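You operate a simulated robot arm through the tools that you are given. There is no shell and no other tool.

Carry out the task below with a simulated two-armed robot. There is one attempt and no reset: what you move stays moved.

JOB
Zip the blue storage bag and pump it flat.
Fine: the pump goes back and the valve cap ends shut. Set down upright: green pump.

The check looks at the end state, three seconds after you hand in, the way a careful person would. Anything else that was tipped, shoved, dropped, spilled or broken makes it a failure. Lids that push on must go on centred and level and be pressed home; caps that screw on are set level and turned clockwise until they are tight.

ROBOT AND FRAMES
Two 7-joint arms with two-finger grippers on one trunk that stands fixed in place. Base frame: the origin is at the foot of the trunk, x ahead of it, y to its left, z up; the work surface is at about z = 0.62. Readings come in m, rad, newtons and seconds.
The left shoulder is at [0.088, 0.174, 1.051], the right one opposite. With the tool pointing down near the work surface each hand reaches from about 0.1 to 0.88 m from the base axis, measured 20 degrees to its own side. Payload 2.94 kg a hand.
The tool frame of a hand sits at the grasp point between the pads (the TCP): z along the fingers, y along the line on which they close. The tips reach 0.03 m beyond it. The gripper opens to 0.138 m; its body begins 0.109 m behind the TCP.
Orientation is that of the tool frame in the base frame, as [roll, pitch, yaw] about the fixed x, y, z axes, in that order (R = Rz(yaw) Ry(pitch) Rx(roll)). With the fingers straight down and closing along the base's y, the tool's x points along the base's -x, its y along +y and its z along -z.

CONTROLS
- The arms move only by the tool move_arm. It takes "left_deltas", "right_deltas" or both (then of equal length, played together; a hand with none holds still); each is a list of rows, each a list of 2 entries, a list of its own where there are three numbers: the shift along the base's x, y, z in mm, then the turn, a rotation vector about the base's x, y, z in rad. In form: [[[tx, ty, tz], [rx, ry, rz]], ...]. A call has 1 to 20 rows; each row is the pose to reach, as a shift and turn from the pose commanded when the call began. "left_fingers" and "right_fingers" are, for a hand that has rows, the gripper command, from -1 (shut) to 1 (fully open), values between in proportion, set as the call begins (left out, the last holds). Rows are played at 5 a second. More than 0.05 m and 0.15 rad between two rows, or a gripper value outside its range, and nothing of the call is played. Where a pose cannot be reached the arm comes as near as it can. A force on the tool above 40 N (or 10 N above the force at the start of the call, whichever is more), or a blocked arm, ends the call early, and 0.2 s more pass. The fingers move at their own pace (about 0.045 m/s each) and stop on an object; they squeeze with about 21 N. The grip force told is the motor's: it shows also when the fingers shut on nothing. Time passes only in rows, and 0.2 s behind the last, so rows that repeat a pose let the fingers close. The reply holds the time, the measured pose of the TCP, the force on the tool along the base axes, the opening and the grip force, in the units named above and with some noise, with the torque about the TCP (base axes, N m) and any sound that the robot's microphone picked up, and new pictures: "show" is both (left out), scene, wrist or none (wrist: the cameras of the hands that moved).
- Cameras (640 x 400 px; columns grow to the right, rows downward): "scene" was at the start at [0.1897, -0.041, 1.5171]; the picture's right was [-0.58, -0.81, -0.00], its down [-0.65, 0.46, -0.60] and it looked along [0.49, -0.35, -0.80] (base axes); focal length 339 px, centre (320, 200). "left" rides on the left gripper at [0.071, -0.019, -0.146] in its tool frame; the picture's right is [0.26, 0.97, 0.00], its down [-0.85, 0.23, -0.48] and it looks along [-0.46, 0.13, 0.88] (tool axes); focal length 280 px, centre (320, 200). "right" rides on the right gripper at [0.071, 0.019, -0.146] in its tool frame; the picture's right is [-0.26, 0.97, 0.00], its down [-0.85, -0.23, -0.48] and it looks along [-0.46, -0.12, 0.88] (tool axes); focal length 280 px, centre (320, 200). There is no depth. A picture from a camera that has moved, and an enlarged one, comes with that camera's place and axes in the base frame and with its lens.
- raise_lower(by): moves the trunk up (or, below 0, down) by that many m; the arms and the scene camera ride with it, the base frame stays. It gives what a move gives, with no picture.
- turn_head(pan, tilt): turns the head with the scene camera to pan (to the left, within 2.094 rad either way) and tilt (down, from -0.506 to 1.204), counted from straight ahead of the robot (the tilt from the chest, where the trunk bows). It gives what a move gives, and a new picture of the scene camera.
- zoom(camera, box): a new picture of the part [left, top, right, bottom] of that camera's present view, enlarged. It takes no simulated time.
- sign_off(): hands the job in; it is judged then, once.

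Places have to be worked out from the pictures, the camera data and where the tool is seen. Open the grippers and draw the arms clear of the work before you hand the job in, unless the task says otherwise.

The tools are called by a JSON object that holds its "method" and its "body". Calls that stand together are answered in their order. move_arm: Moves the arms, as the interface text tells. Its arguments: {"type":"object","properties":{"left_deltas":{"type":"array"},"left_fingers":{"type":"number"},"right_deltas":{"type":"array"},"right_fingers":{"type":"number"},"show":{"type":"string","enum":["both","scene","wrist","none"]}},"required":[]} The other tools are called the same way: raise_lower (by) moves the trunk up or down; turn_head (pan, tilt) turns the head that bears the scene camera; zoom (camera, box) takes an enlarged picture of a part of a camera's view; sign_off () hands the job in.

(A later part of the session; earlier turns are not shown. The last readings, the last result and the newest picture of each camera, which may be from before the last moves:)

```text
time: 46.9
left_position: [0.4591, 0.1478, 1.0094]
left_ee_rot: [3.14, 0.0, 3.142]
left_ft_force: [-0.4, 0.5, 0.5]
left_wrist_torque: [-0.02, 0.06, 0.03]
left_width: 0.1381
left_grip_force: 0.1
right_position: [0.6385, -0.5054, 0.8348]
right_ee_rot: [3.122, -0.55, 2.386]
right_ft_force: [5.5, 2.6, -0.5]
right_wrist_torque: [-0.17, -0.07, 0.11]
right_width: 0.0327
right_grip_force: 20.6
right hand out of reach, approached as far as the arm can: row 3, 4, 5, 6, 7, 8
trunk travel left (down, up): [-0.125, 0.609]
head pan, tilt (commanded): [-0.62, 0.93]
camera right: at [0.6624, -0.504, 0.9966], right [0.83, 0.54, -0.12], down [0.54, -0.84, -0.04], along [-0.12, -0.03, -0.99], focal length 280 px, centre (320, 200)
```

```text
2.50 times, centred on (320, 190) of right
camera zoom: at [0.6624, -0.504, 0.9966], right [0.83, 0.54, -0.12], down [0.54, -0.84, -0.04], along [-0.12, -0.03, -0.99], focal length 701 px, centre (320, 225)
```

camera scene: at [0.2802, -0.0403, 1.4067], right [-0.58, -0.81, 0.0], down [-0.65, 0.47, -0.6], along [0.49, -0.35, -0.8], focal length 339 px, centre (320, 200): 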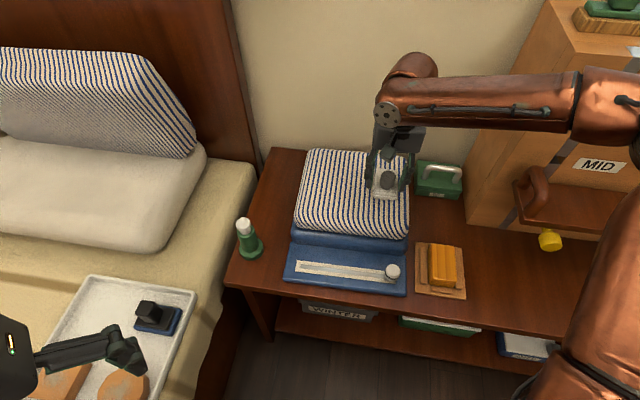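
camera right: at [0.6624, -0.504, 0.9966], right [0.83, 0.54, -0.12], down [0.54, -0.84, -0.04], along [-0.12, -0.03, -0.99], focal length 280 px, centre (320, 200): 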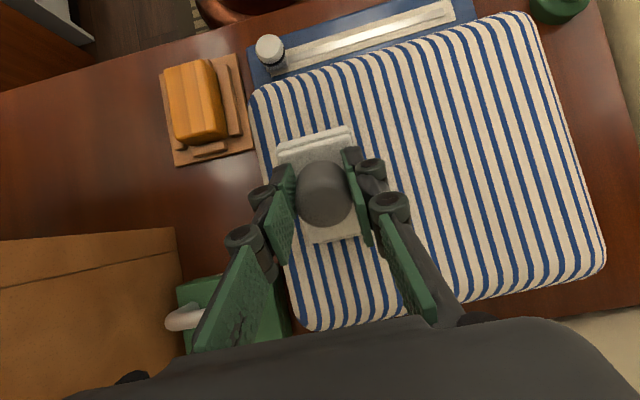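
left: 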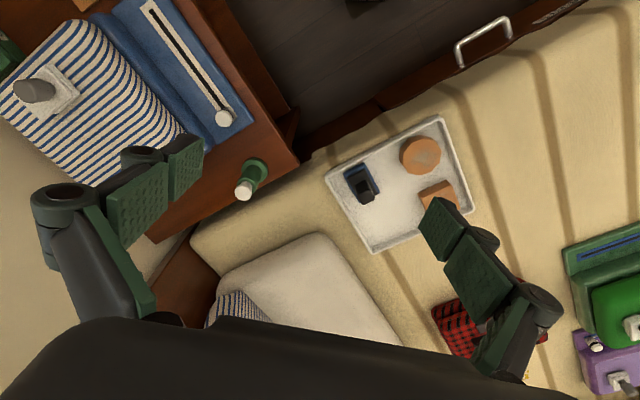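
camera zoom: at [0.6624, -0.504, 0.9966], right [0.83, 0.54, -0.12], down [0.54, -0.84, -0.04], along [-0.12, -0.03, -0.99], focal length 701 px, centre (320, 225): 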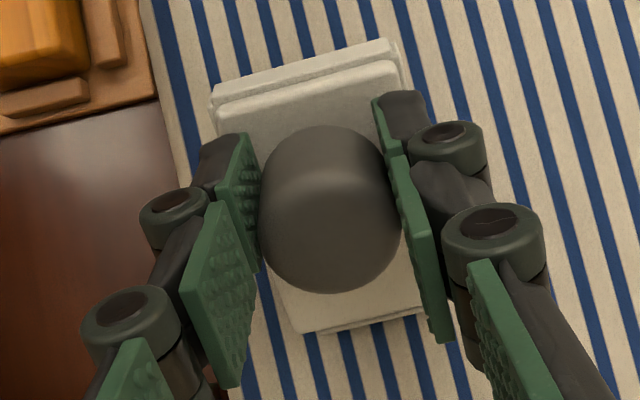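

The arm ran out of tilt. To learn whether the cap is hinged or loose, I untilt the hand by 0.2 rad with the grip point held still and see if the cap's look in the wrist view changes.

{"method": "move_arm", "body": {"right_deltas": [[[2, 2, 0], [-0.05, -0.05, 0]], [[4, 4, 1], [-0.1, -0.1, 0]], [[4, 4, 1], [-0.15, -0.15, 0]], [[4, 4, 1], [-0.15, -0.15, 0]]], "show": "wrist"}}

{"method": "zoom", "body": {"camera": "scene", "box": [350, 120, 430, 205]}}

{"method": "zoom", "body": {"camera": "right", "box": [240, 110, 400, 270]}}

```text
time: 47.9
left_position: [0.4601, 0.1469, 1.0088]
left_ee_rot: [3.14, -0.002, 3.142]
left_ft_force: [0.5, 0.5, 0.5]
left_wrist_torque: [0.0, -0.02, -0.01]
left_width: 0.1381
left_grip_force: 0.1
right_position: [0.6436, -0.5041, 0.8367]
right_ee_rot: [3.131, -0.344, 2.383]
right_ft_force: [0.3, 0.0, -1.1]
right_wrist_torque: [0.05, 0.58, 0.04]
right_width: 0.0329
right_grip_force: 21.1
trunk travel left (down, up): [-0.125, 0.609]
head pan, tilt (commanded): [-0.62, 0.93]
camera right: at [0.6442, -0.4782, 0.9976], right [0.85, 0.53, -0.08], down [0.53, -0.83, 0.16], along [0.02, -0.18, -0.98], focal length 280 px, centre (320, 200)
```

right: 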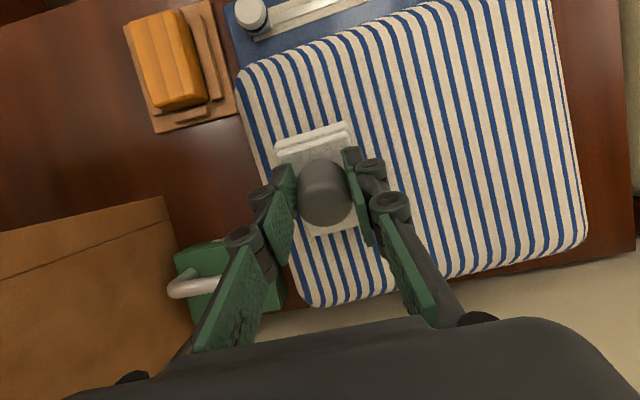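

```text
4.71 times, centred on (390, 162) of scene
camera zoom: at [0.2875, -0.0417, 1.4057], right [-0.58, -0.81, 0.0], down [-0.66, 0.47, -0.59], along [0.48, -0.35, -0.8], focal length 1596 px, centre (-9, 376)
```

zoom: 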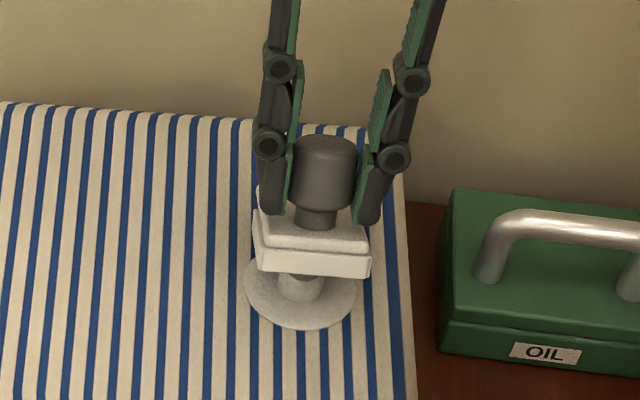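

```text
2.50 times, centred on (320, 190) of right
camera zoom: at [0.6442, -0.4782, 0.9976], right [0.85, 0.53, -0.08], down [0.53, -0.83, 0.16], along [0.02, -0.18, -0.98], focal length 701 px, centre (320, 225)
```

zoom: 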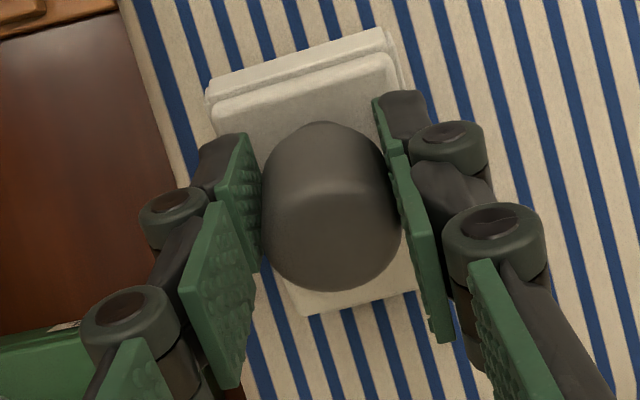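

The cap pivots in the grip, so it is hinged; the three points fit a hinge 62 mm behind and 44 mm below the first grip point. I follow this circle on to about 90° open while untilting the hand.

{"method": "move_arm", "body": {"right_deltas": [[[5.7, -5.6, 0.5], [-0.015, -0.015, 0]], [[11.4, -11.2, 0.2], [-0.03, -0.03, 0]], [[17, -16.8, -1], [-0.045, -0.045, 0]], [[21.3, -21, -2.4], [-0.06, -0.06, 0]], [[25.6, -25.2, -4.4], [-0.075, -0.075, 0]], [[29.8, -29.4, -7], [-0.09, -0.09, 0]], [[34.1, -33.6, -10.2], [-0.1, -0.1, 0]], [[37.6, -37.1, -13.4], [-0.1, -0.1, 0]], [[37.6, -37.1, -13.4], [-0.1, -0.1, 0]]], "show": "wrist"}}

{"method": "zoom", "body": {"camera": "scene", "box": [340, 110, 440, 210]}}

{"method": "zoom", "body": {"camera": "right", "box": [220, 100, 420, 280]}}

```text
time: 49.9
left_position: [0.4567, 0.1501, 1.0102]
left_ee_rot: [-3.138, -0.002, -3.141]
left_ft_force: [-0.1, 0.2, 0.5]
left_wrist_torque: [-0.02, -0.02, -0.01]
left_width: 0.1378
left_grip_force: 0.0
right_position: [0.6795, -0.538, 0.8265]
right_ee_rot: [3.133, -0.2, 2.385]
right_ft_force: [-8.6, 8.8, 7.5]
right_wrist_torque: [-0.02, 0.61, 0.19]
right_width: 0.0334
right_grip_force: 21.4
trunk travel left (down, up): [-0.125, 0.609]
head pan, tilt (commanded): [-0.62, 0.93]
camera right: at [0.6645, -0.496, 0.984], right [0.85, 0.52, -0.04], down [0.51, -0.81, 0.3], along [0.12, -0.28, -0.95], focal length 280 px, centre (320, 200)
```

right: 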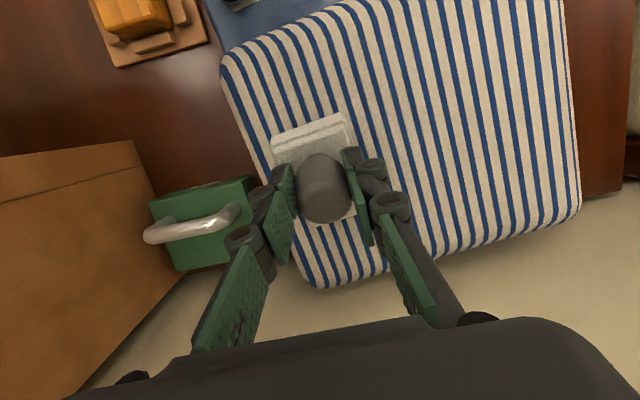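

```text
4.00 times, centred on (390, 160) of scene
camera zoom: at [0.2788, -0.0386, 1.4071], right [-0.58, -0.81, 0.0], down [-0.65, 0.46, -0.6], along [0.49, -0.35, -0.8], focal length 1356 px, centre (40, 360)
```

zoom: 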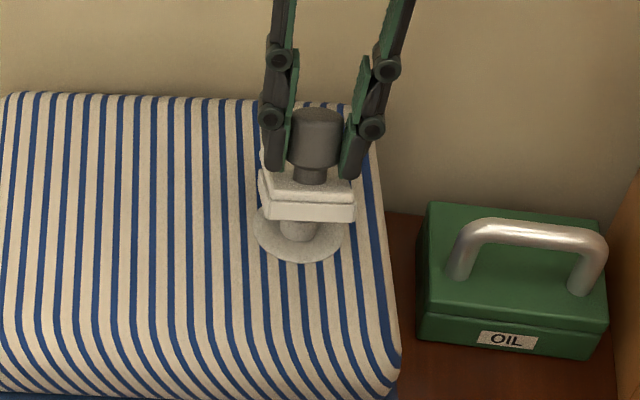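

```text
2.22 times, centred on (320, 190) of right
camera zoom: at [0.6645, -0.496, 0.984], right [0.85, 0.52, -0.04], down [0.51, -0.81, 0.3], along [0.12, -0.28, -0.95], focal length 623 px, centre (320, 222)
```

zoom: 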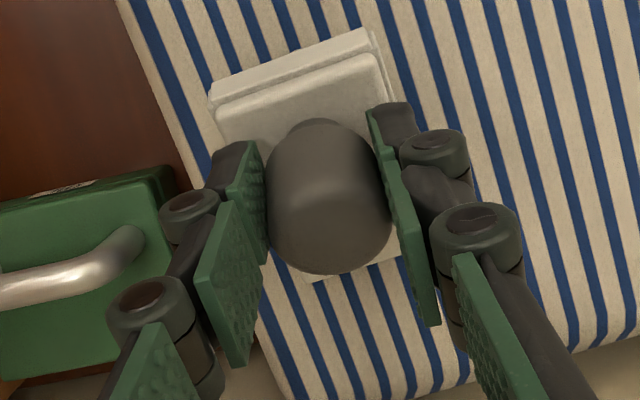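

The cap angle barely changed and the bag seems to have been dragged. I look at the whole scene to check.

{"method": "move_arm", "body": {"right_deltas": [[[-2, 2, 0], [0, 0, 0]]], "show": "scene"}}

{"method": "zoom", "body": {"camera": "scene", "box": [220, 100, 480, 310]}}

```text
time: 50.3
left_position: [0.4589, 0.1497, 1.0093]
left_ee_rot: [-3.14, 0.0, -3.141]
left_ft_force: [-0.4, 0.6, 0.4]
left_wrist_torque: [-0.07, 0.04, 0.0]
left_width: 0.1378
left_grip_force: 0.1
right_position: [0.6803, -0.5375, 0.8254]
right_ee_rot: [3.131, -0.194, 2.383]
right_ft_force: [6.4, 1.9, 8.6]
right_wrist_torque: [-0.74, -0.2, 0.27]
right_width: 0.0334
right_grip_force: 21.5
trunk travel left (down, up): [-0.125, 0.609]
head pan, tilt (commanded): [-0.62, 0.93]
camera scene: at [0.2803, -0.0392, 1.4067], right [-0.58, -0.81, 0.0], down [-0.65, 0.46, -0.6], along [0.49, -0.35, -0.8], focal length 339 px, centre (320, 200)
```

scene: 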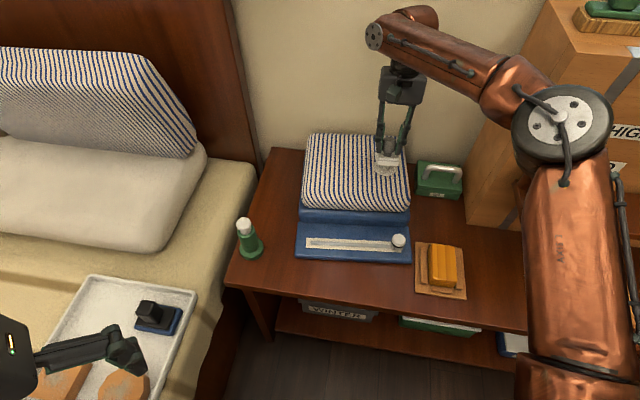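

```text
1.90 times, centred on (350, 205) of scene
camera zoom: at [0.2803, -0.0392, 1.4067], right [-0.58, -0.81, 0.0], down [-0.65, 0.46, -0.6], along [0.49, -0.35, -0.8], focal length 646 px, centre (263, 190)
```

zoom: 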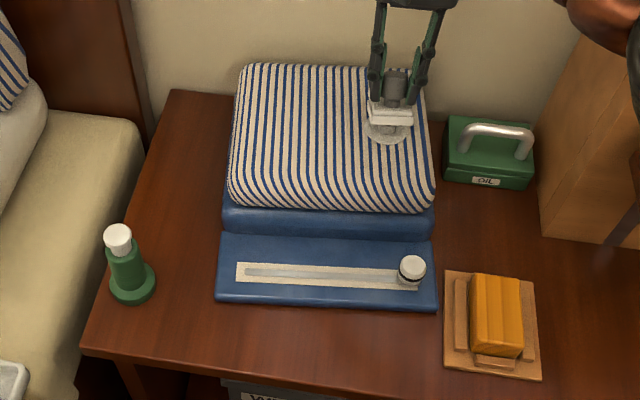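

The bag slid back about 65-80 mm because the pads held the knob too stiffly to pivot. While I still hold the cap, I drag the bag gently forward again toward its first place.

{"method": "move_arm", "body": {"right_deltas": [[[-7, 9, 0], [0, 0, 0]], [[-14, 19, 0], [0, 0, 0]], [[-20, 29, 0], [0, 0, 0]], [[-27, 38, 0], [0, 0, 0]], [[-34, 48, 0], [0, 0, 0]], [[-41, 58, 0], [0, 0, 0]], [[-41, 58, 0], [0, 0, 0]]], "show": "scene"}}

{"method": "zoom", "body": {"camera": "scene", "box": [220, 100, 480, 310]}}

{"method": "zoom", "body": {"camera": "scene", "box": [350, 130, 430, 205]}}

```text
time: 51.9
left_position: [0.4589, 0.1485, 1.0078]
left_ee_rot: [-3.14, 0.001, 3.141]
left_ft_force: [-0.5, -0.5, 0.3]
left_wrist_torque: [0.03, -0.04, 0.01]
left_width: 0.138
left_grip_force: 0.2
right_position: [0.6358, -0.479, 0.8246]
right_ee_rot: [3.135, -0.202, 2.383]
right_ft_force: [0.5, -2.3, 0.6]
right_wrist_torque: [-0.14, -0.08, 0.02]
right_width: 0.0324
right_grip_force: 21.4
trunk travel left (down, up): [-0.125, 0.609]
head pan, tilt (commanded): [-0.62, 0.93]
camera scene: at [0.2806, -0.0408, 1.4065], right [-0.58, -0.81, 0.0], down [-0.65, 0.47, -0.6], along [0.49, -0.35, -0.8], focal length 339 px, centre (320, 200)
```

scene: 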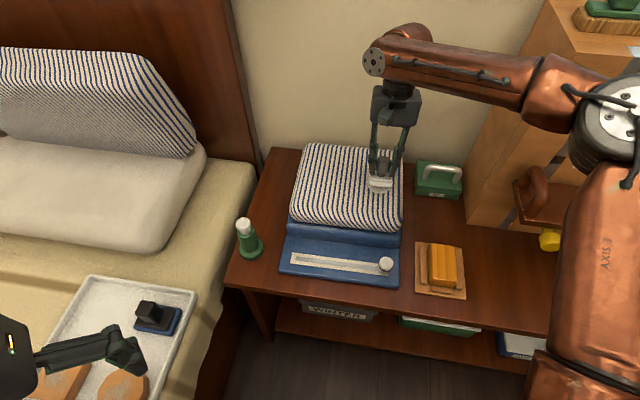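

```text
1.90 times, centred on (350, 205) of scene
camera zoom: at [0.2806, -0.0408, 1.4065], right [-0.58, -0.81, 0.0], down [-0.65, 0.47, -0.6], along [0.49, -0.35, -0.8], focal length 646 px, centre (263, 190)
```

zoom: 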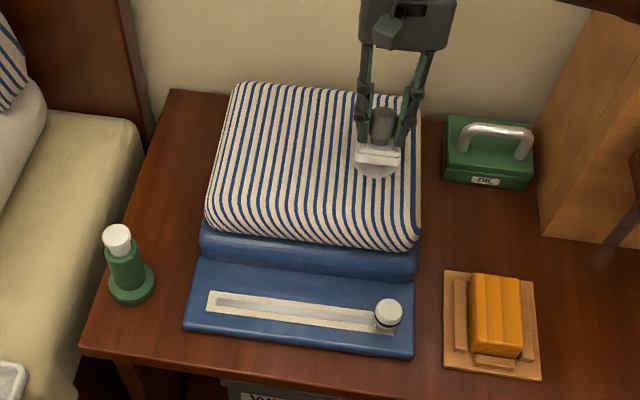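

```text
5.33 times, centred on (390, 168) of scene
camera zoom: at [0.2806, -0.0408, 1.4065], right [-0.58, -0.81, 0.0], down [-0.65, 0.47, -0.6], along [0.49, -0.35, -0.8], focal length 1809 px, centre (-53, 373)
```

zoom: 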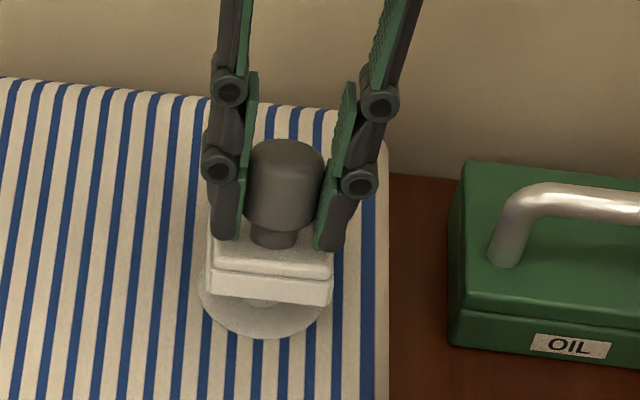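

The bag is nearly back in place and the cap is still a bit raised. I open the fingers slightly to see if the hinge holds the cap where it is.

{"method": "move_arm", "body": {"right_deltas": [[[0, 0, 0], [0, 0, 0]], [[0, 0, 0], [0, 0, 0]], [[0, 0, 0], [0, 0, 0]]], "right_fingers": -0.25, "show": "wrist"}}

{"method": "zoom", "body": {"camera": "scene", "box": [350, 130, 430, 205]}}

{"method": "zoom", "body": {"camera": "right", "box": [220, 100, 420, 280]}}

```text
time: 52.7
left_position: [0.4582, 0.1475, 1.009]
left_ee_rot: [-3.14, -0.002, -3.141]
left_ft_force: [-0.4, -0.1, 0.0]
left_wrist_torque: [-0.01, 0.04, 0.0]
left_width: 0.1383
left_grip_force: 0.1
right_position: [0.6356, -0.4776, 0.8248]
right_ee_rot: [3.136, -0.202, 2.384]
right_ft_force: [-0.4, -1.2, 1.2]
right_wrist_torque: [-0.01, 0.02, 0.03]
right_width: 0.0517
right_grip_force: 0.1
trunk travel left (down, up): [-0.125, 0.609]
head pan, tilt (commanded): [-0.62, 0.93]
camera right: at [0.6206, -0.4369, 0.9822], right [0.85, 0.52, -0.05], down [0.51, -0.81, 0.3], along [0.12, -0.28, -0.95], focal length 280 px, centre (320, 200)
```

right: 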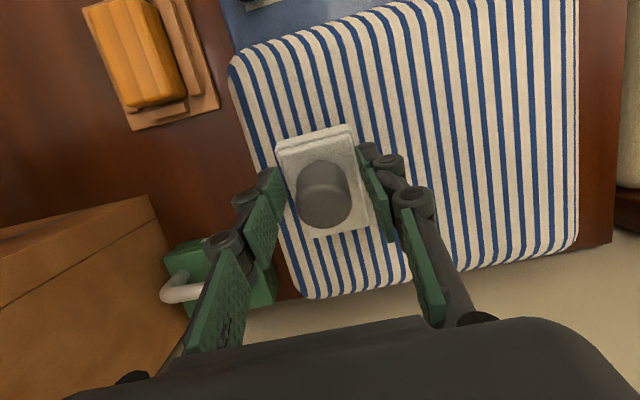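

```text
5.33 times, centred on (390, 168) of scene
camera zoom: at [0.2804, -0.0405, 1.4066], right [-0.58, -0.81, 0.0], down [-0.65, 0.47, -0.6], along [0.49, -0.35, -0.8], focal length 1809 px, centre (-53, 373)
```

zoom: 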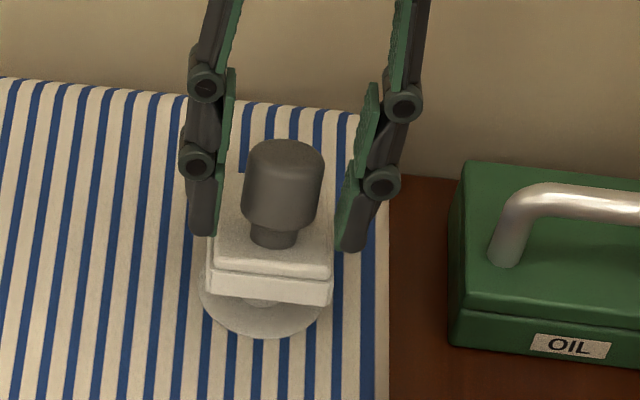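

```text
2.22 times, centred on (320, 190) of right
camera zoom: at [0.6206, -0.4369, 0.9822], right [0.85, 0.52, -0.05], down [0.51, -0.81, 0.3], along [0.12, -0.28, -0.95], focal length 623 px, centre (320, 222)
```

zoom: 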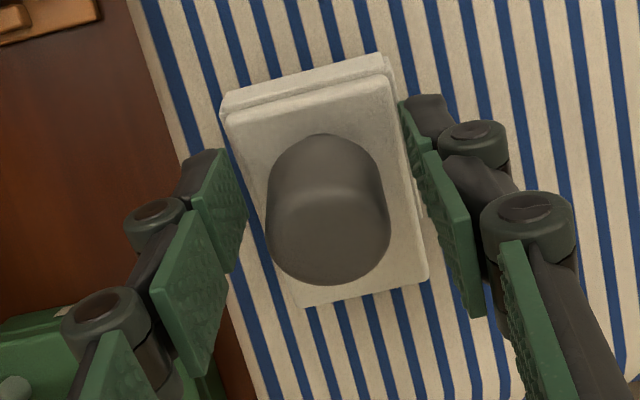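

The cap didn't move on release, but I must find out if it's a friction hinge or a loose cap resting on the spout. I zoom closer on it.

{"method": "zoom", "body": {"camera": "scene", "box": [370, 150, 410, 195]}}

{"method": "move_arm", "body": {"right_deltas": [[[4, -4, 30], [0, 0, 0]], [[8, -8, 60], [0, 0, 0]], [[-10, 20, 90], [-0.05, -0.05, 0]], [[-40, 50, 100], [-0.1, -0.1, 0]], [[-70, 80, 100], [-0.18, -0.18, 0]]], "right_fingers": 0.1, "show": "both"}}

{"method": "zoom", "body": {"camera": "scene", "box": [355, 145, 415, 195]}}

```text
8.89 times, centred on (390, 172) of scene
camera zoom: at [0.2804, -0.0405, 1.4066], right [-0.58, -0.81, 0.0], down [-0.65, 0.47, -0.6], along [0.49, -0.35, -0.8], focal length 3014 px, centre (-302, 444)
```

zoom: 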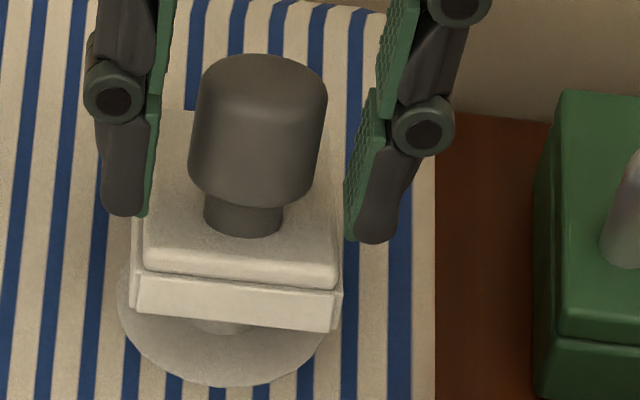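

```text
time: 53.9
left_position: [0.4582, 0.1478, 1.0093]
left_ee_rot: [3.141, 0.003, -3.141]
left_ft_force: [0.1, 1.1, 0.6]
left_wrist_torque: [0.03, -0.04, 0.01]
left_width: 0.1379
left_grip_force: 0.0
right_position: [0.5659, -0.3999, 0.9262]
right_ee_rot: [3.139, 0.057, 2.379]
right_ft_force: [0.1, 0.9, 0.1]
right_wrist_torque: [0.0, 0.0, 0.0]
right_width: 0.0757
right_grip_force: 0.1
trunk travel left (down, up): [-0.125, 0.609]
head pan, tilt (commanded): [-0.62, 0.93]
camera scene: at [0.2792, -0.0397, 1.407], right [-0.58, -0.81, 0.0], down [-0.65, 0.47, -0.6], along [0.49, -0.35, -0.8], focal length 339 px, centre (320, 200)
camera right: at [0.5229, -0.3307, 1.0671], right [0.85, 0.52, 0.02], down [0.43, -0.73, 0.52], along [0.28, -0.44, -0.85], focal length 280 px, centre (320, 200)
```

scene: 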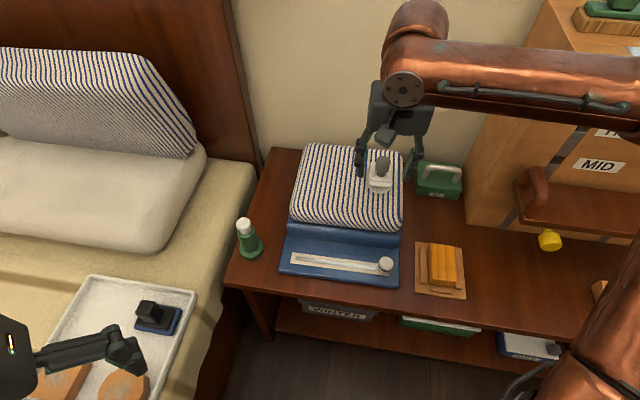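
right: 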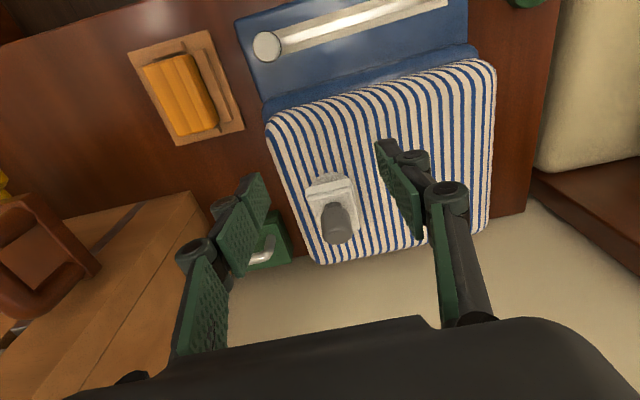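

```text
8.00 times, centred on (385, 170) of scene
camera zoom: at [0.2792, -0.0397, 1.407], right [-0.58, -0.81, 0.0], down [-0.65, 0.47, -0.6], along [0.49, -0.35, -0.8], focal length 2713 px, centre (-200, 440)
```

zoom: 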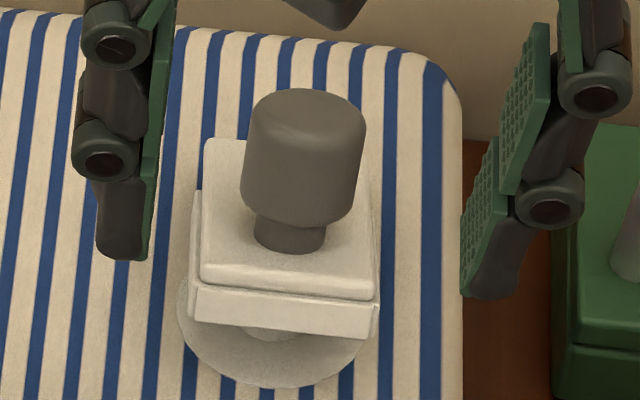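

Now it's clear: the cap is hinged at the rear and its friction hinge holds it about 15° open. I'll ratchet it: approach the knob with the hand tilted 0.5 rad the other way (fingers pointing to the rear), so I have 0.75 rad of swing.

{"method": "move_arm", "body": {"right_deltas": [[[10, -13, 0], [-0.077, -0.08, 0]], [[21, -26, -5], [-0.153, -0.16, 0]], [[32, -40, -15], [-0.23, -0.24, 0]], [[42, -53, -29], [-0.306, -0.321, 0]], [[42, -53, -29], [-0.306, -0.321, 0]]], "right_fingers": 0.0, "show": "both"}}

{"method": "zoom", "body": {"camera": "right", "box": [220, 100, 420, 280]}}

```text
time: 55.1
left_position: [0.4594, 0.1477, 1.0086]
left_ee_rot: [3.142, 0.0, -3.141]
left_ft_force: [0.7, 0.0, 0.1]
left_wrist_torque: [-0.01, -0.03, 0.02]
left_width: 0.1379
left_grip_force: 0.1
right_position: [0.6094, -0.4504, 0.8952]
right_ee_rot: [-3.141, 0.498, 2.382]
right_ft_force: [0.2, 0.4, -0.5]
right_wrist_torque: [0.0, -0.01, 0.02]
right_width: 0.069
right_grip_force: 0.1
trunk travel left (down, up): [-0.125, 0.609]
head pan, tilt (commanded): [-0.62, 0.93]
camera scene: at [0.2801, -0.0401, 1.4067], right [-0.58, -0.81, 0.0], down [-0.65, 0.47, -0.6], along [0.49, -0.35, -0.8], focal length 339 px, centre (320, 200)
camera right: at [0.5289, -0.346, 0.9887], right [0.83, 0.54, 0.13], down [0.22, -0.52, 0.82], along [0.51, -0.66, -0.55], focal length 280 px, centre (320, 200)
```

scene: 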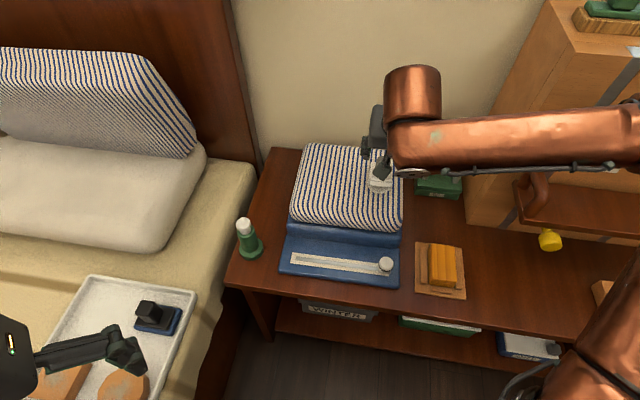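
right: 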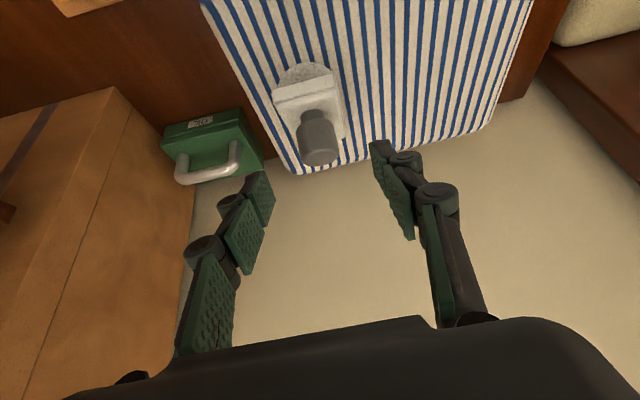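

```text
2.22 times, centred on (320, 190) of right
camera zoom: at [0.5289, -0.346, 0.9887], right [0.83, 0.54, 0.13], down [0.22, -0.52, 0.82], along [0.51, -0.66, -0.55], focal length 623 px, centre (320, 222)
```

zoom: 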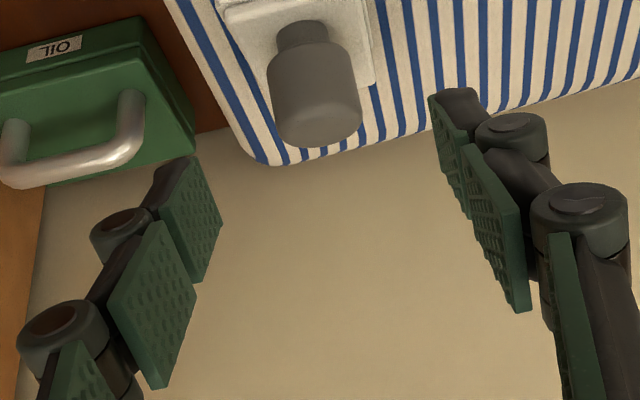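

The knob head's centre triangulates to about (0.635, -0.477, 0.818), as expected. I approach along the tilted tool axis to straddle the head.

{"method": "move_arm", "body": {"right_deltas": [[[7, -7, -18], [0, 0, 0]], [[14, -14, -36], [0, 0, 0]], [[21, -21, -54], [0, 0, 0]], [[27, -27, -69], [0, 0, 0]], [[27, -27, -69], [0, 0, 0]]], "show": "both"}}

{"method": "zoom", "body": {"camera": "right", "box": [220, 100, 420, 280]}}

{"method": "zoom", "body": {"camera": "scene", "box": [350, 140, 430, 205]}}

```text
time: 56.3
left_position: [0.4589, 0.1476, 1.0085]
left_ee_rot: [3.141, 0.0, 3.14]
left_ft_force: [-0.3, 0.2, -0.3]
left_wrist_torque: [-0.02, 0.02, 0.02]
left_width: 0.1382
left_grip_force: 0.0
right_position: [0.6369, -0.4777, 0.8263]
right_ee_rot: [3.141, 0.499, 2.382]
right_ft_force: [0.1, 1.1, 0.4]
right_wrist_torque: [0.03, -0.06, -0.02]
right_width: 0.0691
right_grip_force: 0.0
trunk travel left (down, up): [-0.125, 0.609]
head pan, tilt (commanded): [-0.62, 0.93]
camera scene: at [0.2802, -0.0403, 1.4067], right [-0.58, -0.81, 0.0], down [-0.65, 0.47, -0.6], along [0.49, -0.35, -0.8], focal length 339 px, centre (320, 200)
camera right: at [0.5568, -0.373, 0.9205], right [0.83, 0.54, 0.12], down [0.22, -0.52, 0.82], along [0.51, -0.66, -0.55], focal length 280 px, centre (320, 200)
```

scene: 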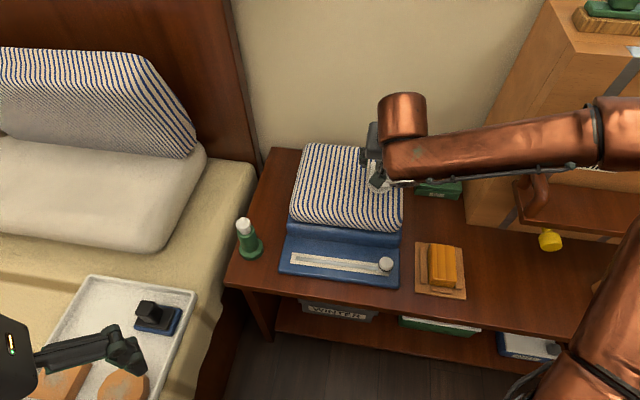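
right: 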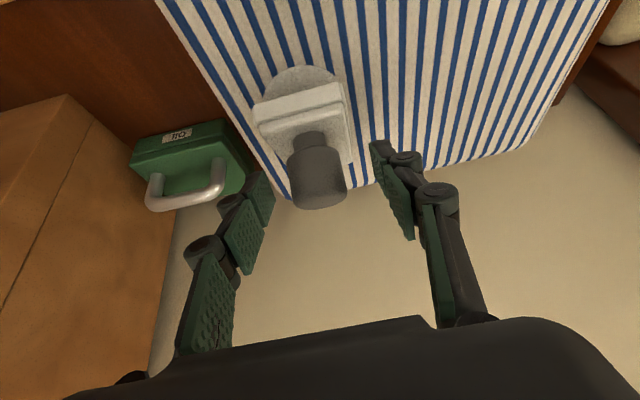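

```text
2.22 times, centred on (320, 190) of right
camera zoom: at [0.5568, -0.373, 0.9205], right [0.83, 0.54, 0.12], down [0.22, -0.52, 0.82], along [0.51, -0.66, -0.55], focal length 623 px, centre (320, 222)
```

zoom: 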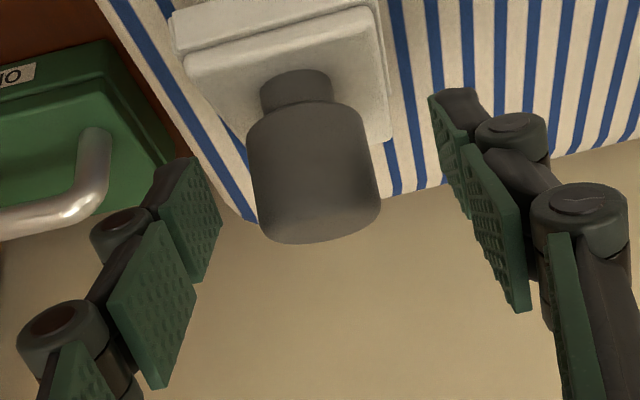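

```text
6.15 times, centred on (390, 172) of scene
camera zoom: at [0.2802, -0.0403, 1.4067], right [-0.58, -0.81, 0.0], down [-0.65, 0.47, -0.6], along [0.49, -0.35, -0.8], focal length 2087 px, centre (-111, 369)
```

zoom: 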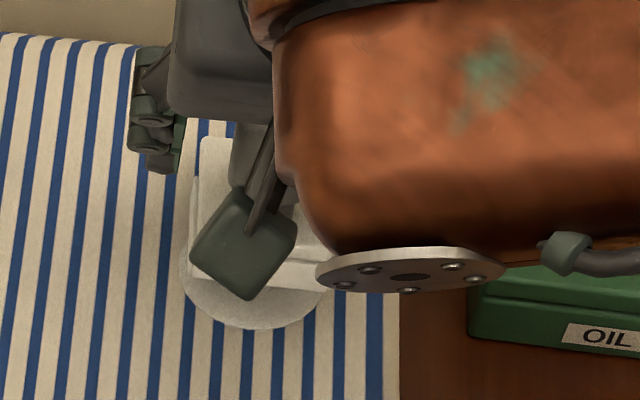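

The head is within the pads' span, about 3 mm off-centre. I shift 3 mm along the closing line and close.

{"method": "move_arm", "body": {"right_deltas": [[[-2.4, -2.5, 0], [0, 0, 0]], [[-2.4, -2.5, 0], [0, 0, 0]], [[-2.4, -2.5, 0], [0, 0, 0]], [[-2.4, -2.5, 0], [0, 0, 0]], [[-2.4, -2.5, 0], [0, 0, 0]]], "right_fingers": -1, "show": "wrist"}}

{"method": "zoom", "body": {"camera": "right", "box": [220, 100, 420, 280]}}

```text
time: 57.5
left_position: [0.4587, 0.1477, 1.0092]
left_ee_rot: [3.141, 0.0, 3.141]
left_ft_force: [0.5, 0.5, -0.2]
left_wrist_torque: [0.03, 0.02, 0.02]
left_width: 0.1381
left_grip_force: 0.0
right_position: [0.6351, -0.4796, 0.8263]
right_ee_rot: [3.142, 0.497, 2.384]
right_ft_force: [4.9, 3.0, 0.1]
right_wrist_torque: [0.08, -0.21, 0.01]
right_width: 0.0326
right_grip_force: 21.1
trunk travel left (down, up): [-0.125, 0.609]
head pan, tilt (commanded): [-0.62, 0.93]
camera right: at [0.5545, -0.3754, 0.9208], right [0.83, 0.54, 0.12], down [0.22, -0.52, 0.82], along [0.51, -0.66, -0.55], focal length 280 px, centre (320, 200)
```

right: 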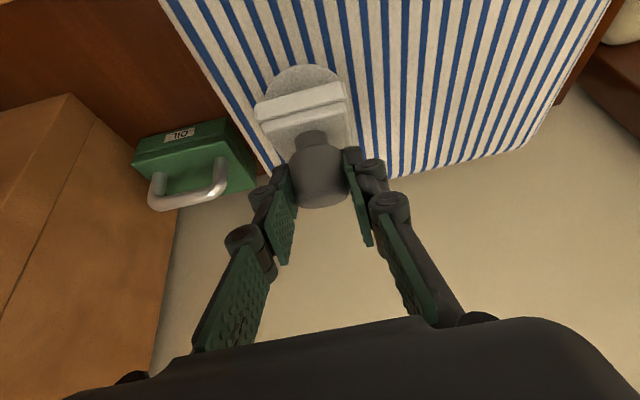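

```text
2.22 times, centred on (320, 190) of right
camera zoom: at [0.5545, -0.3754, 0.9208], right [0.83, 0.54, 0.12], down [0.22, -0.52, 0.82], along [0.51, -0.66, -0.55], focal length 623 px, centre (320, 222)
```

zoom: 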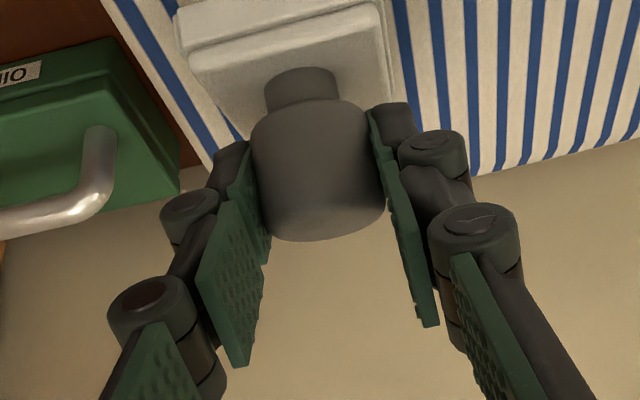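

Gripped again with the hand tilted -0.5 rad. I swing the hand and cap together about the hinge, first by 0.4 rad, then check.

{"method": "move_arm", "body": {"right_deltas": [[[2.3, -2.2, 2.2], [0.035, 0.036, 0]], [[4.6, -4.4, 4.2], [0.069, 0.072, 0]], [[7.1, -6.8, 6.1], [0.104, 0.109, 0]], [[9.7, -9.2, 7.8], [0.138, 0.145, 0]], [[12.3, -11.7, 9.3], [0.173, 0.181, 0]], [[14.9, -14.2, 10.7], [0.207, 0.217, 0]], [[17.6, -16.7, 11.8], [0.242, 0.254, 0]], [[20.3, -19.3, 12.8], [0.276, 0.29, 0]]], "show": "both"}}

{"method": "zoom", "body": {"camera": "scene", "box": [220, 100, 480, 310]}}

{"method": "zoom", "body": {"camera": "right", "box": [220, 100, 420, 280]}}

```text
time: 59.3
left_position: [0.4581, 0.148, 1.0095]
left_ee_rot: [-3.141, 0.002, 3.141]
left_ft_force: [0.0, 0.6, -0.6]
left_wrist_torque: [-0.01, 0.01, 0.0]
left_width: 0.1382
left_grip_force: 0.0
right_position: [0.6527, -0.5017, 0.8394]
right_ee_rot: [3.141, 0.095, 2.382]
right_ft_force: [2.0, 2.6, 1.1]
right_wrist_torque: [-0.08, 0.05, -0.11]
right_width: 0.0326
right_grip_force: 21.2
trunk travel left (down, up): [-0.125, 0.609]
head pan, tilt (commanded): [-0.62, 0.93]
camera scene: at [0.2805, -0.0401, 1.4066], right [-0.58, -0.81, 0.0], down [-0.65, 0.47, -0.6], along [0.49, -0.35, -0.8], focal length 339 px, centre (320, 200)
camera right: at [0.6074, -0.4282, 0.9776], right [0.85, 0.52, 0.03], down [0.42, -0.72, 0.56], along [0.31, -0.46, -0.83], focal length 280 px, centre (320, 200)
```

scene: 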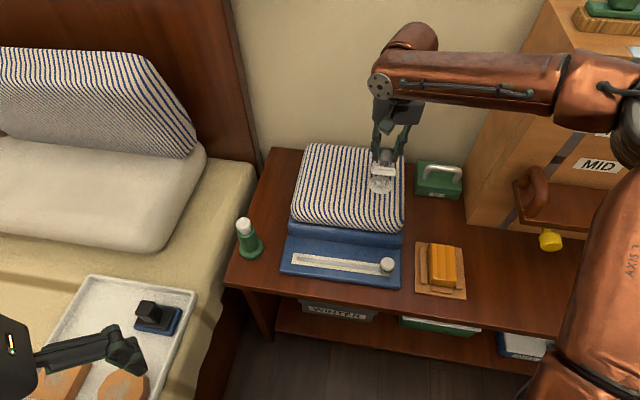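
right: 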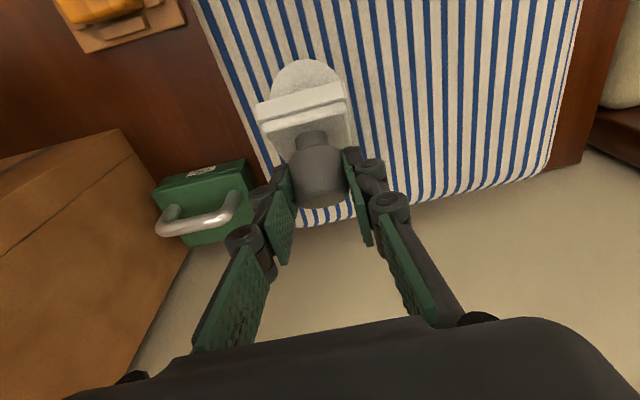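

```text
1.90 times, centred on (350, 205) of scene
camera zoom: at [0.2805, -0.0401, 1.4066], right [-0.58, -0.81, 0.0], down [-0.65, 0.47, -0.6], along [0.49, -0.35, -0.8], focal length 646 px, centre (263, 190)
```

zoom: 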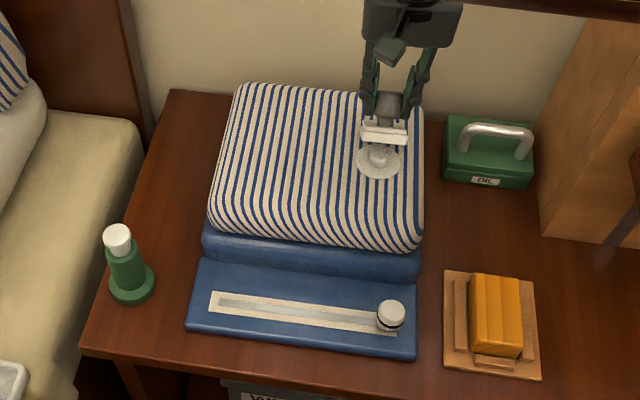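

```text
2.22 times, centred on (320, 190) of right
camera zoom: at [0.6074, -0.4282, 0.9776], right [0.85, 0.52, 0.03], down [0.42, -0.72, 0.56], along [0.31, -0.46, -0.83], focal length 623 px, centre (320, 222)
```

zoom: 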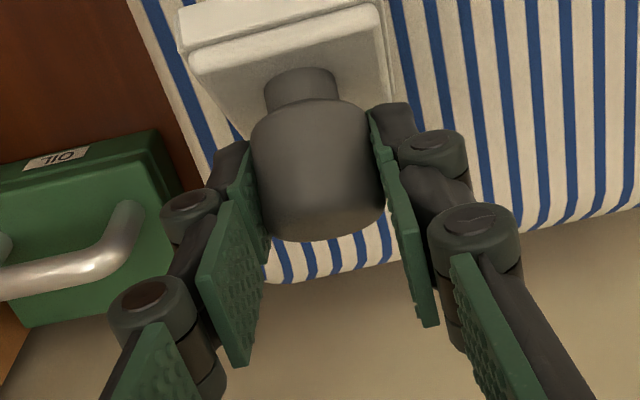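

The cap swung with the hand and the bag stayed put. I continue the swing by another 0.4 rad.

{"method": "move_arm", "body": {"right_deltas": [[[2.7, -2.6, 0.8], [0.035, 0.036, 0]], [[5.5, -5.2, 1.4], [0.069, 0.072, 0]], [[8.3, -7.9, 1.8], [0.104, 0.109, 0]], [[11.1, -10.6, 2], [0.138, 0.145, 0]], [[13.9, -13.2, 2], [0.173, 0.181, 0]], [[16.7, -15.9, 1.8], [0.207, 0.217, 0]], [[19.5, -18.6, 1.4], [0.242, 0.254, 0]], [[22.3, -21.3, 0.9], [0.276, 0.29, 0]]], "show": "both"}}

{"method": "zoom", "body": {"camera": "scene", "box": [220, 100, 480, 310]}}

{"method": "zoom", "body": {"camera": "right", "box": [220, 100, 420, 280]}}

```text
time: 61.1
left_position: [0.4588, 0.1493, 1.0089]
left_ee_rot: [-3.141, -0.002, 3.141]
left_ft_force: [0.7, -0.3, 0.2]
left_wrist_torque: [-0.02, 0.01, 0.0]
left_width: 0.138
left_grip_force: 0.0
right_position: [0.6754, -0.5215, 0.8411]
right_ee_rot: [3.141, -0.304, 2.382]
right_ft_force: [-1.1, 3.2, 0.3]
right_wrist_torque: [0.29, 0.0, 0.05]
right_width: 0.0327
right_grip_force: 21.3
trunk travel left (down, up): [-0.125, 0.609]
head pan, tilt (commanded): [-0.62, 0.93]
camera scene: at [0.2808, -0.0402, 1.4064], right [-0.58, -0.81, 0.0], down [-0.65, 0.47, -0.6], along [0.49, -0.35, -0.8], focal length 339 px, centre (320, 200)
camera right: at [0.6737, -0.4913, 1.0013], right [0.85, 0.53, -0.08], down [0.53, -0.82, 0.2], along [0.04, -0.21, -0.98], focal length 280 px, centre (320, 200)
```

scene: 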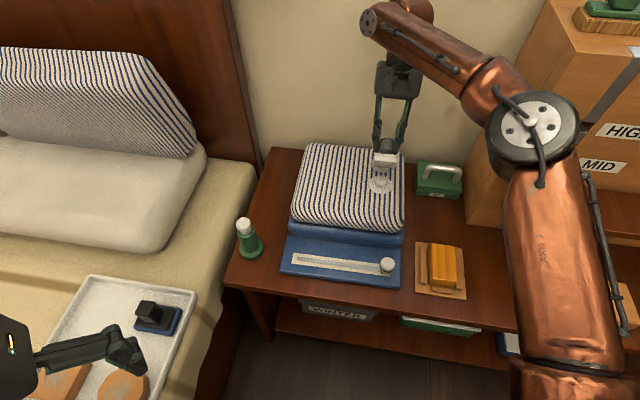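
right: 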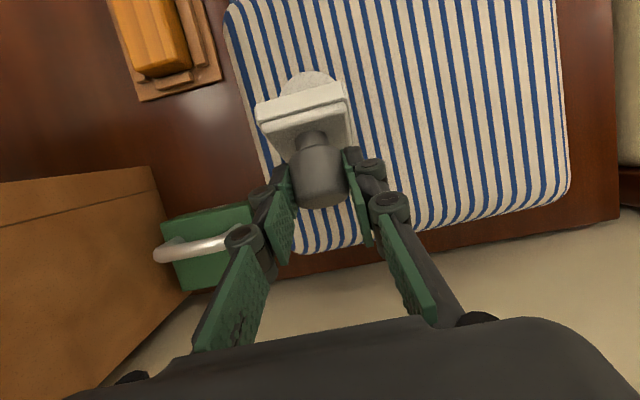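

```text
1.90 times, centred on (350, 205) of scene
camera zoom: at [0.2808, -0.0402, 1.4064], right [-0.58, -0.81, 0.0], down [-0.65, 0.47, -0.6], along [0.49, -0.35, -0.8], focal length 646 px, centre (263, 190)
```

zoom: 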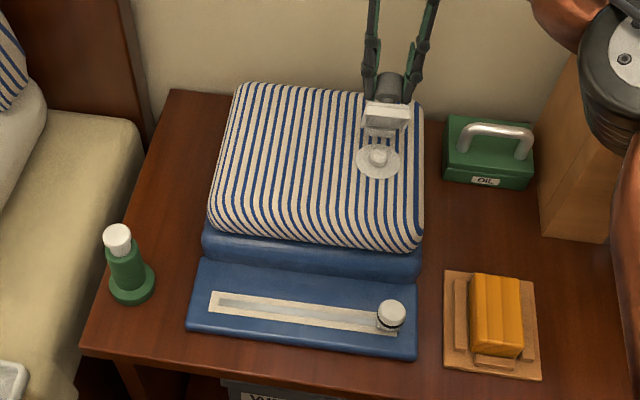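

```text
2.22 times, centred on (320, 190) of right
camera zoom: at [0.6737, -0.4913, 1.0013], right [0.85, 0.53, -0.08], down [0.53, -0.82, 0.2], along [0.04, -0.21, -0.98], focal length 623 px, centre (320, 222)
```

zoom: 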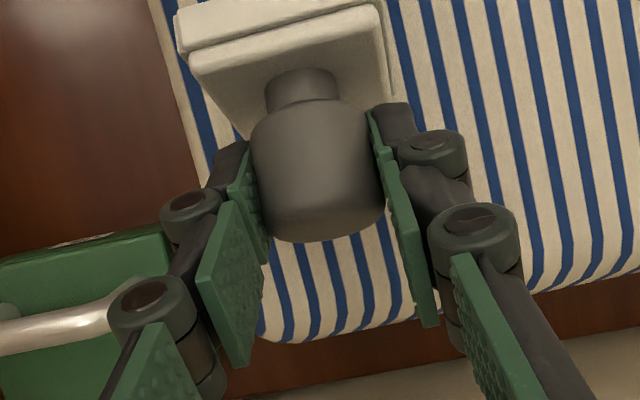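

The cap is now about 60° open and the bag hasn't moved. I release the knob, rise straight up, untilt, and go to the front side of the cap to push it past upright.

{"method": "move_arm", "body": {"right_deltas": [[[0, 0, 0], [0, 0, 0]], [[0, 0, 0], [0, 0, 0]], [[0, 0, 0], [0, 0, 0]], [[0, 0, 30], [0, 0, 0]], [[0, 0, 65], [0, 0, 0]], [[0, 0, 100], [-0.06, -0.063, 0]], [[-25, 24, 110], [-0.12, -0.126, 0]], [[-52, 50, 110], [-0.17, -0.18, 0]], [[-78, 74.5, 110], [-0.21, -0.22, 0]]], "right_fingers": 0.1, "show": "both"}}

{"method": "zoom", "body": {"camera": "scene", "box": [340, 120, 440, 210]}}

{"method": "zoom", "body": {"camera": "right", "box": [240, 100, 420, 260]}}

```text
time: 63.1
left_position: [0.4578, 0.1488, 1.0102]
left_ee_rot: [-3.14, -0.001, -3.141]
left_ft_force: [-1.0, 0.2, 0.6]
left_wrist_torque: [-0.01, -0.06, 0.02]
left_width: 0.1379
left_grip_force: 0.0
right_position: [0.5981, -0.4495, 0.9522]
right_ee_rot: [3.14, 0.005, 2.381]
right_ft_force: [-0.7, 0.1, -0.2]
right_wrist_torque: [0.01, -0.01, -0.01]
right_width: 0.0758
right_grip_force: 0.0
trunk travel left (down, up): [-0.125, 0.609]
head pan, tilt (commanded): [-0.62, 0.93]
camera scene: at [0.2791, -0.0403, 1.4069], right [-0.58, -0.81, 0.0], down [-0.65, 0.47, -0.6], along [0.49, -0.35, -0.8], focal length 339 px, centre (320, 200)
camera right: at [0.5613, -0.3858, 1.0982], right [0.86, 0.52, 0.0], down [0.45, -0.75, 0.48], along [0.25, -0.41, -0.88], focal length 280 px, centre (320, 200)
```

scene: 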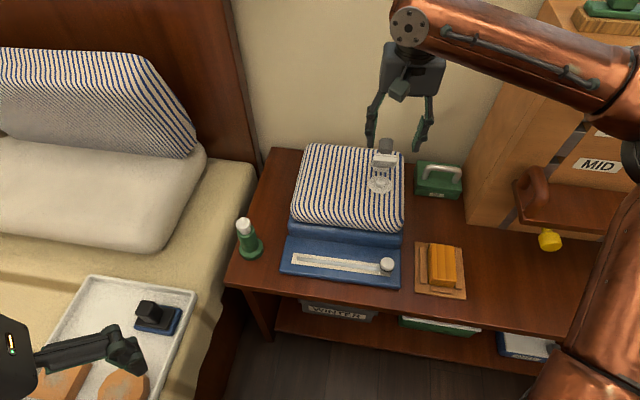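
right: 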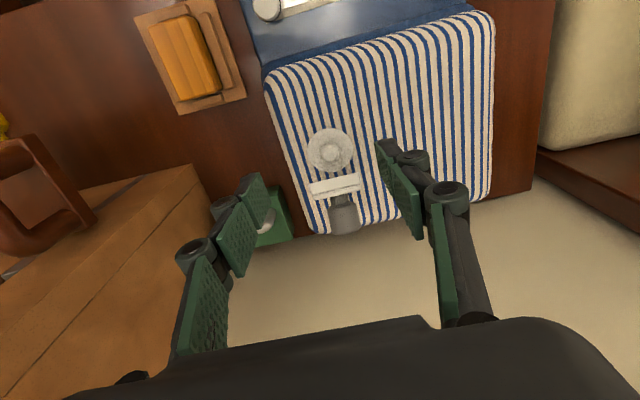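

```text
4.44 times, centred on (390, 165) of scene
camera zoom: at [0.2791, -0.0403, 1.4069], right [-0.58, -0.81, 0.0], down [-0.65, 0.47, -0.6], along [0.49, -0.35, -0.8], focal length 1507 px, centre (9, 356)
```

zoom: 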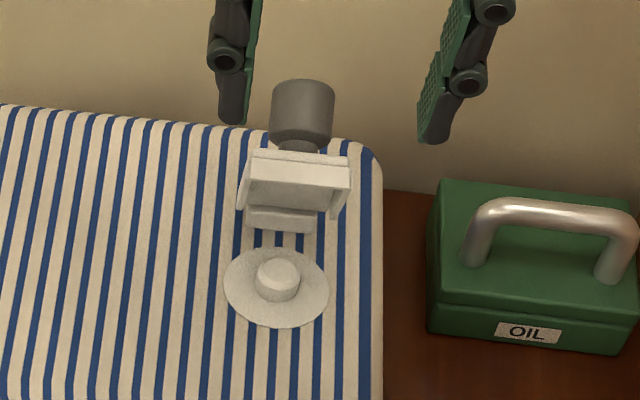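

```text
2.50 times, centred on (330, 180) of right
camera zoom: at [0.5613, -0.3858, 1.0982], right [0.86, 0.52, 0.0], down [0.45, -0.75, 0.48], along [0.25, -0.41, -0.88], focal length 701 px, centre (295, 250)
```

zoom: 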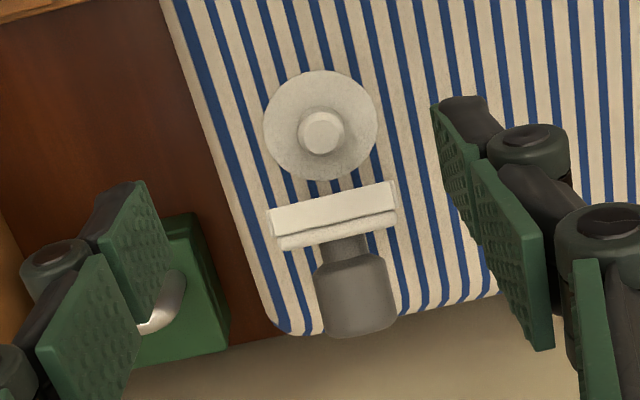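

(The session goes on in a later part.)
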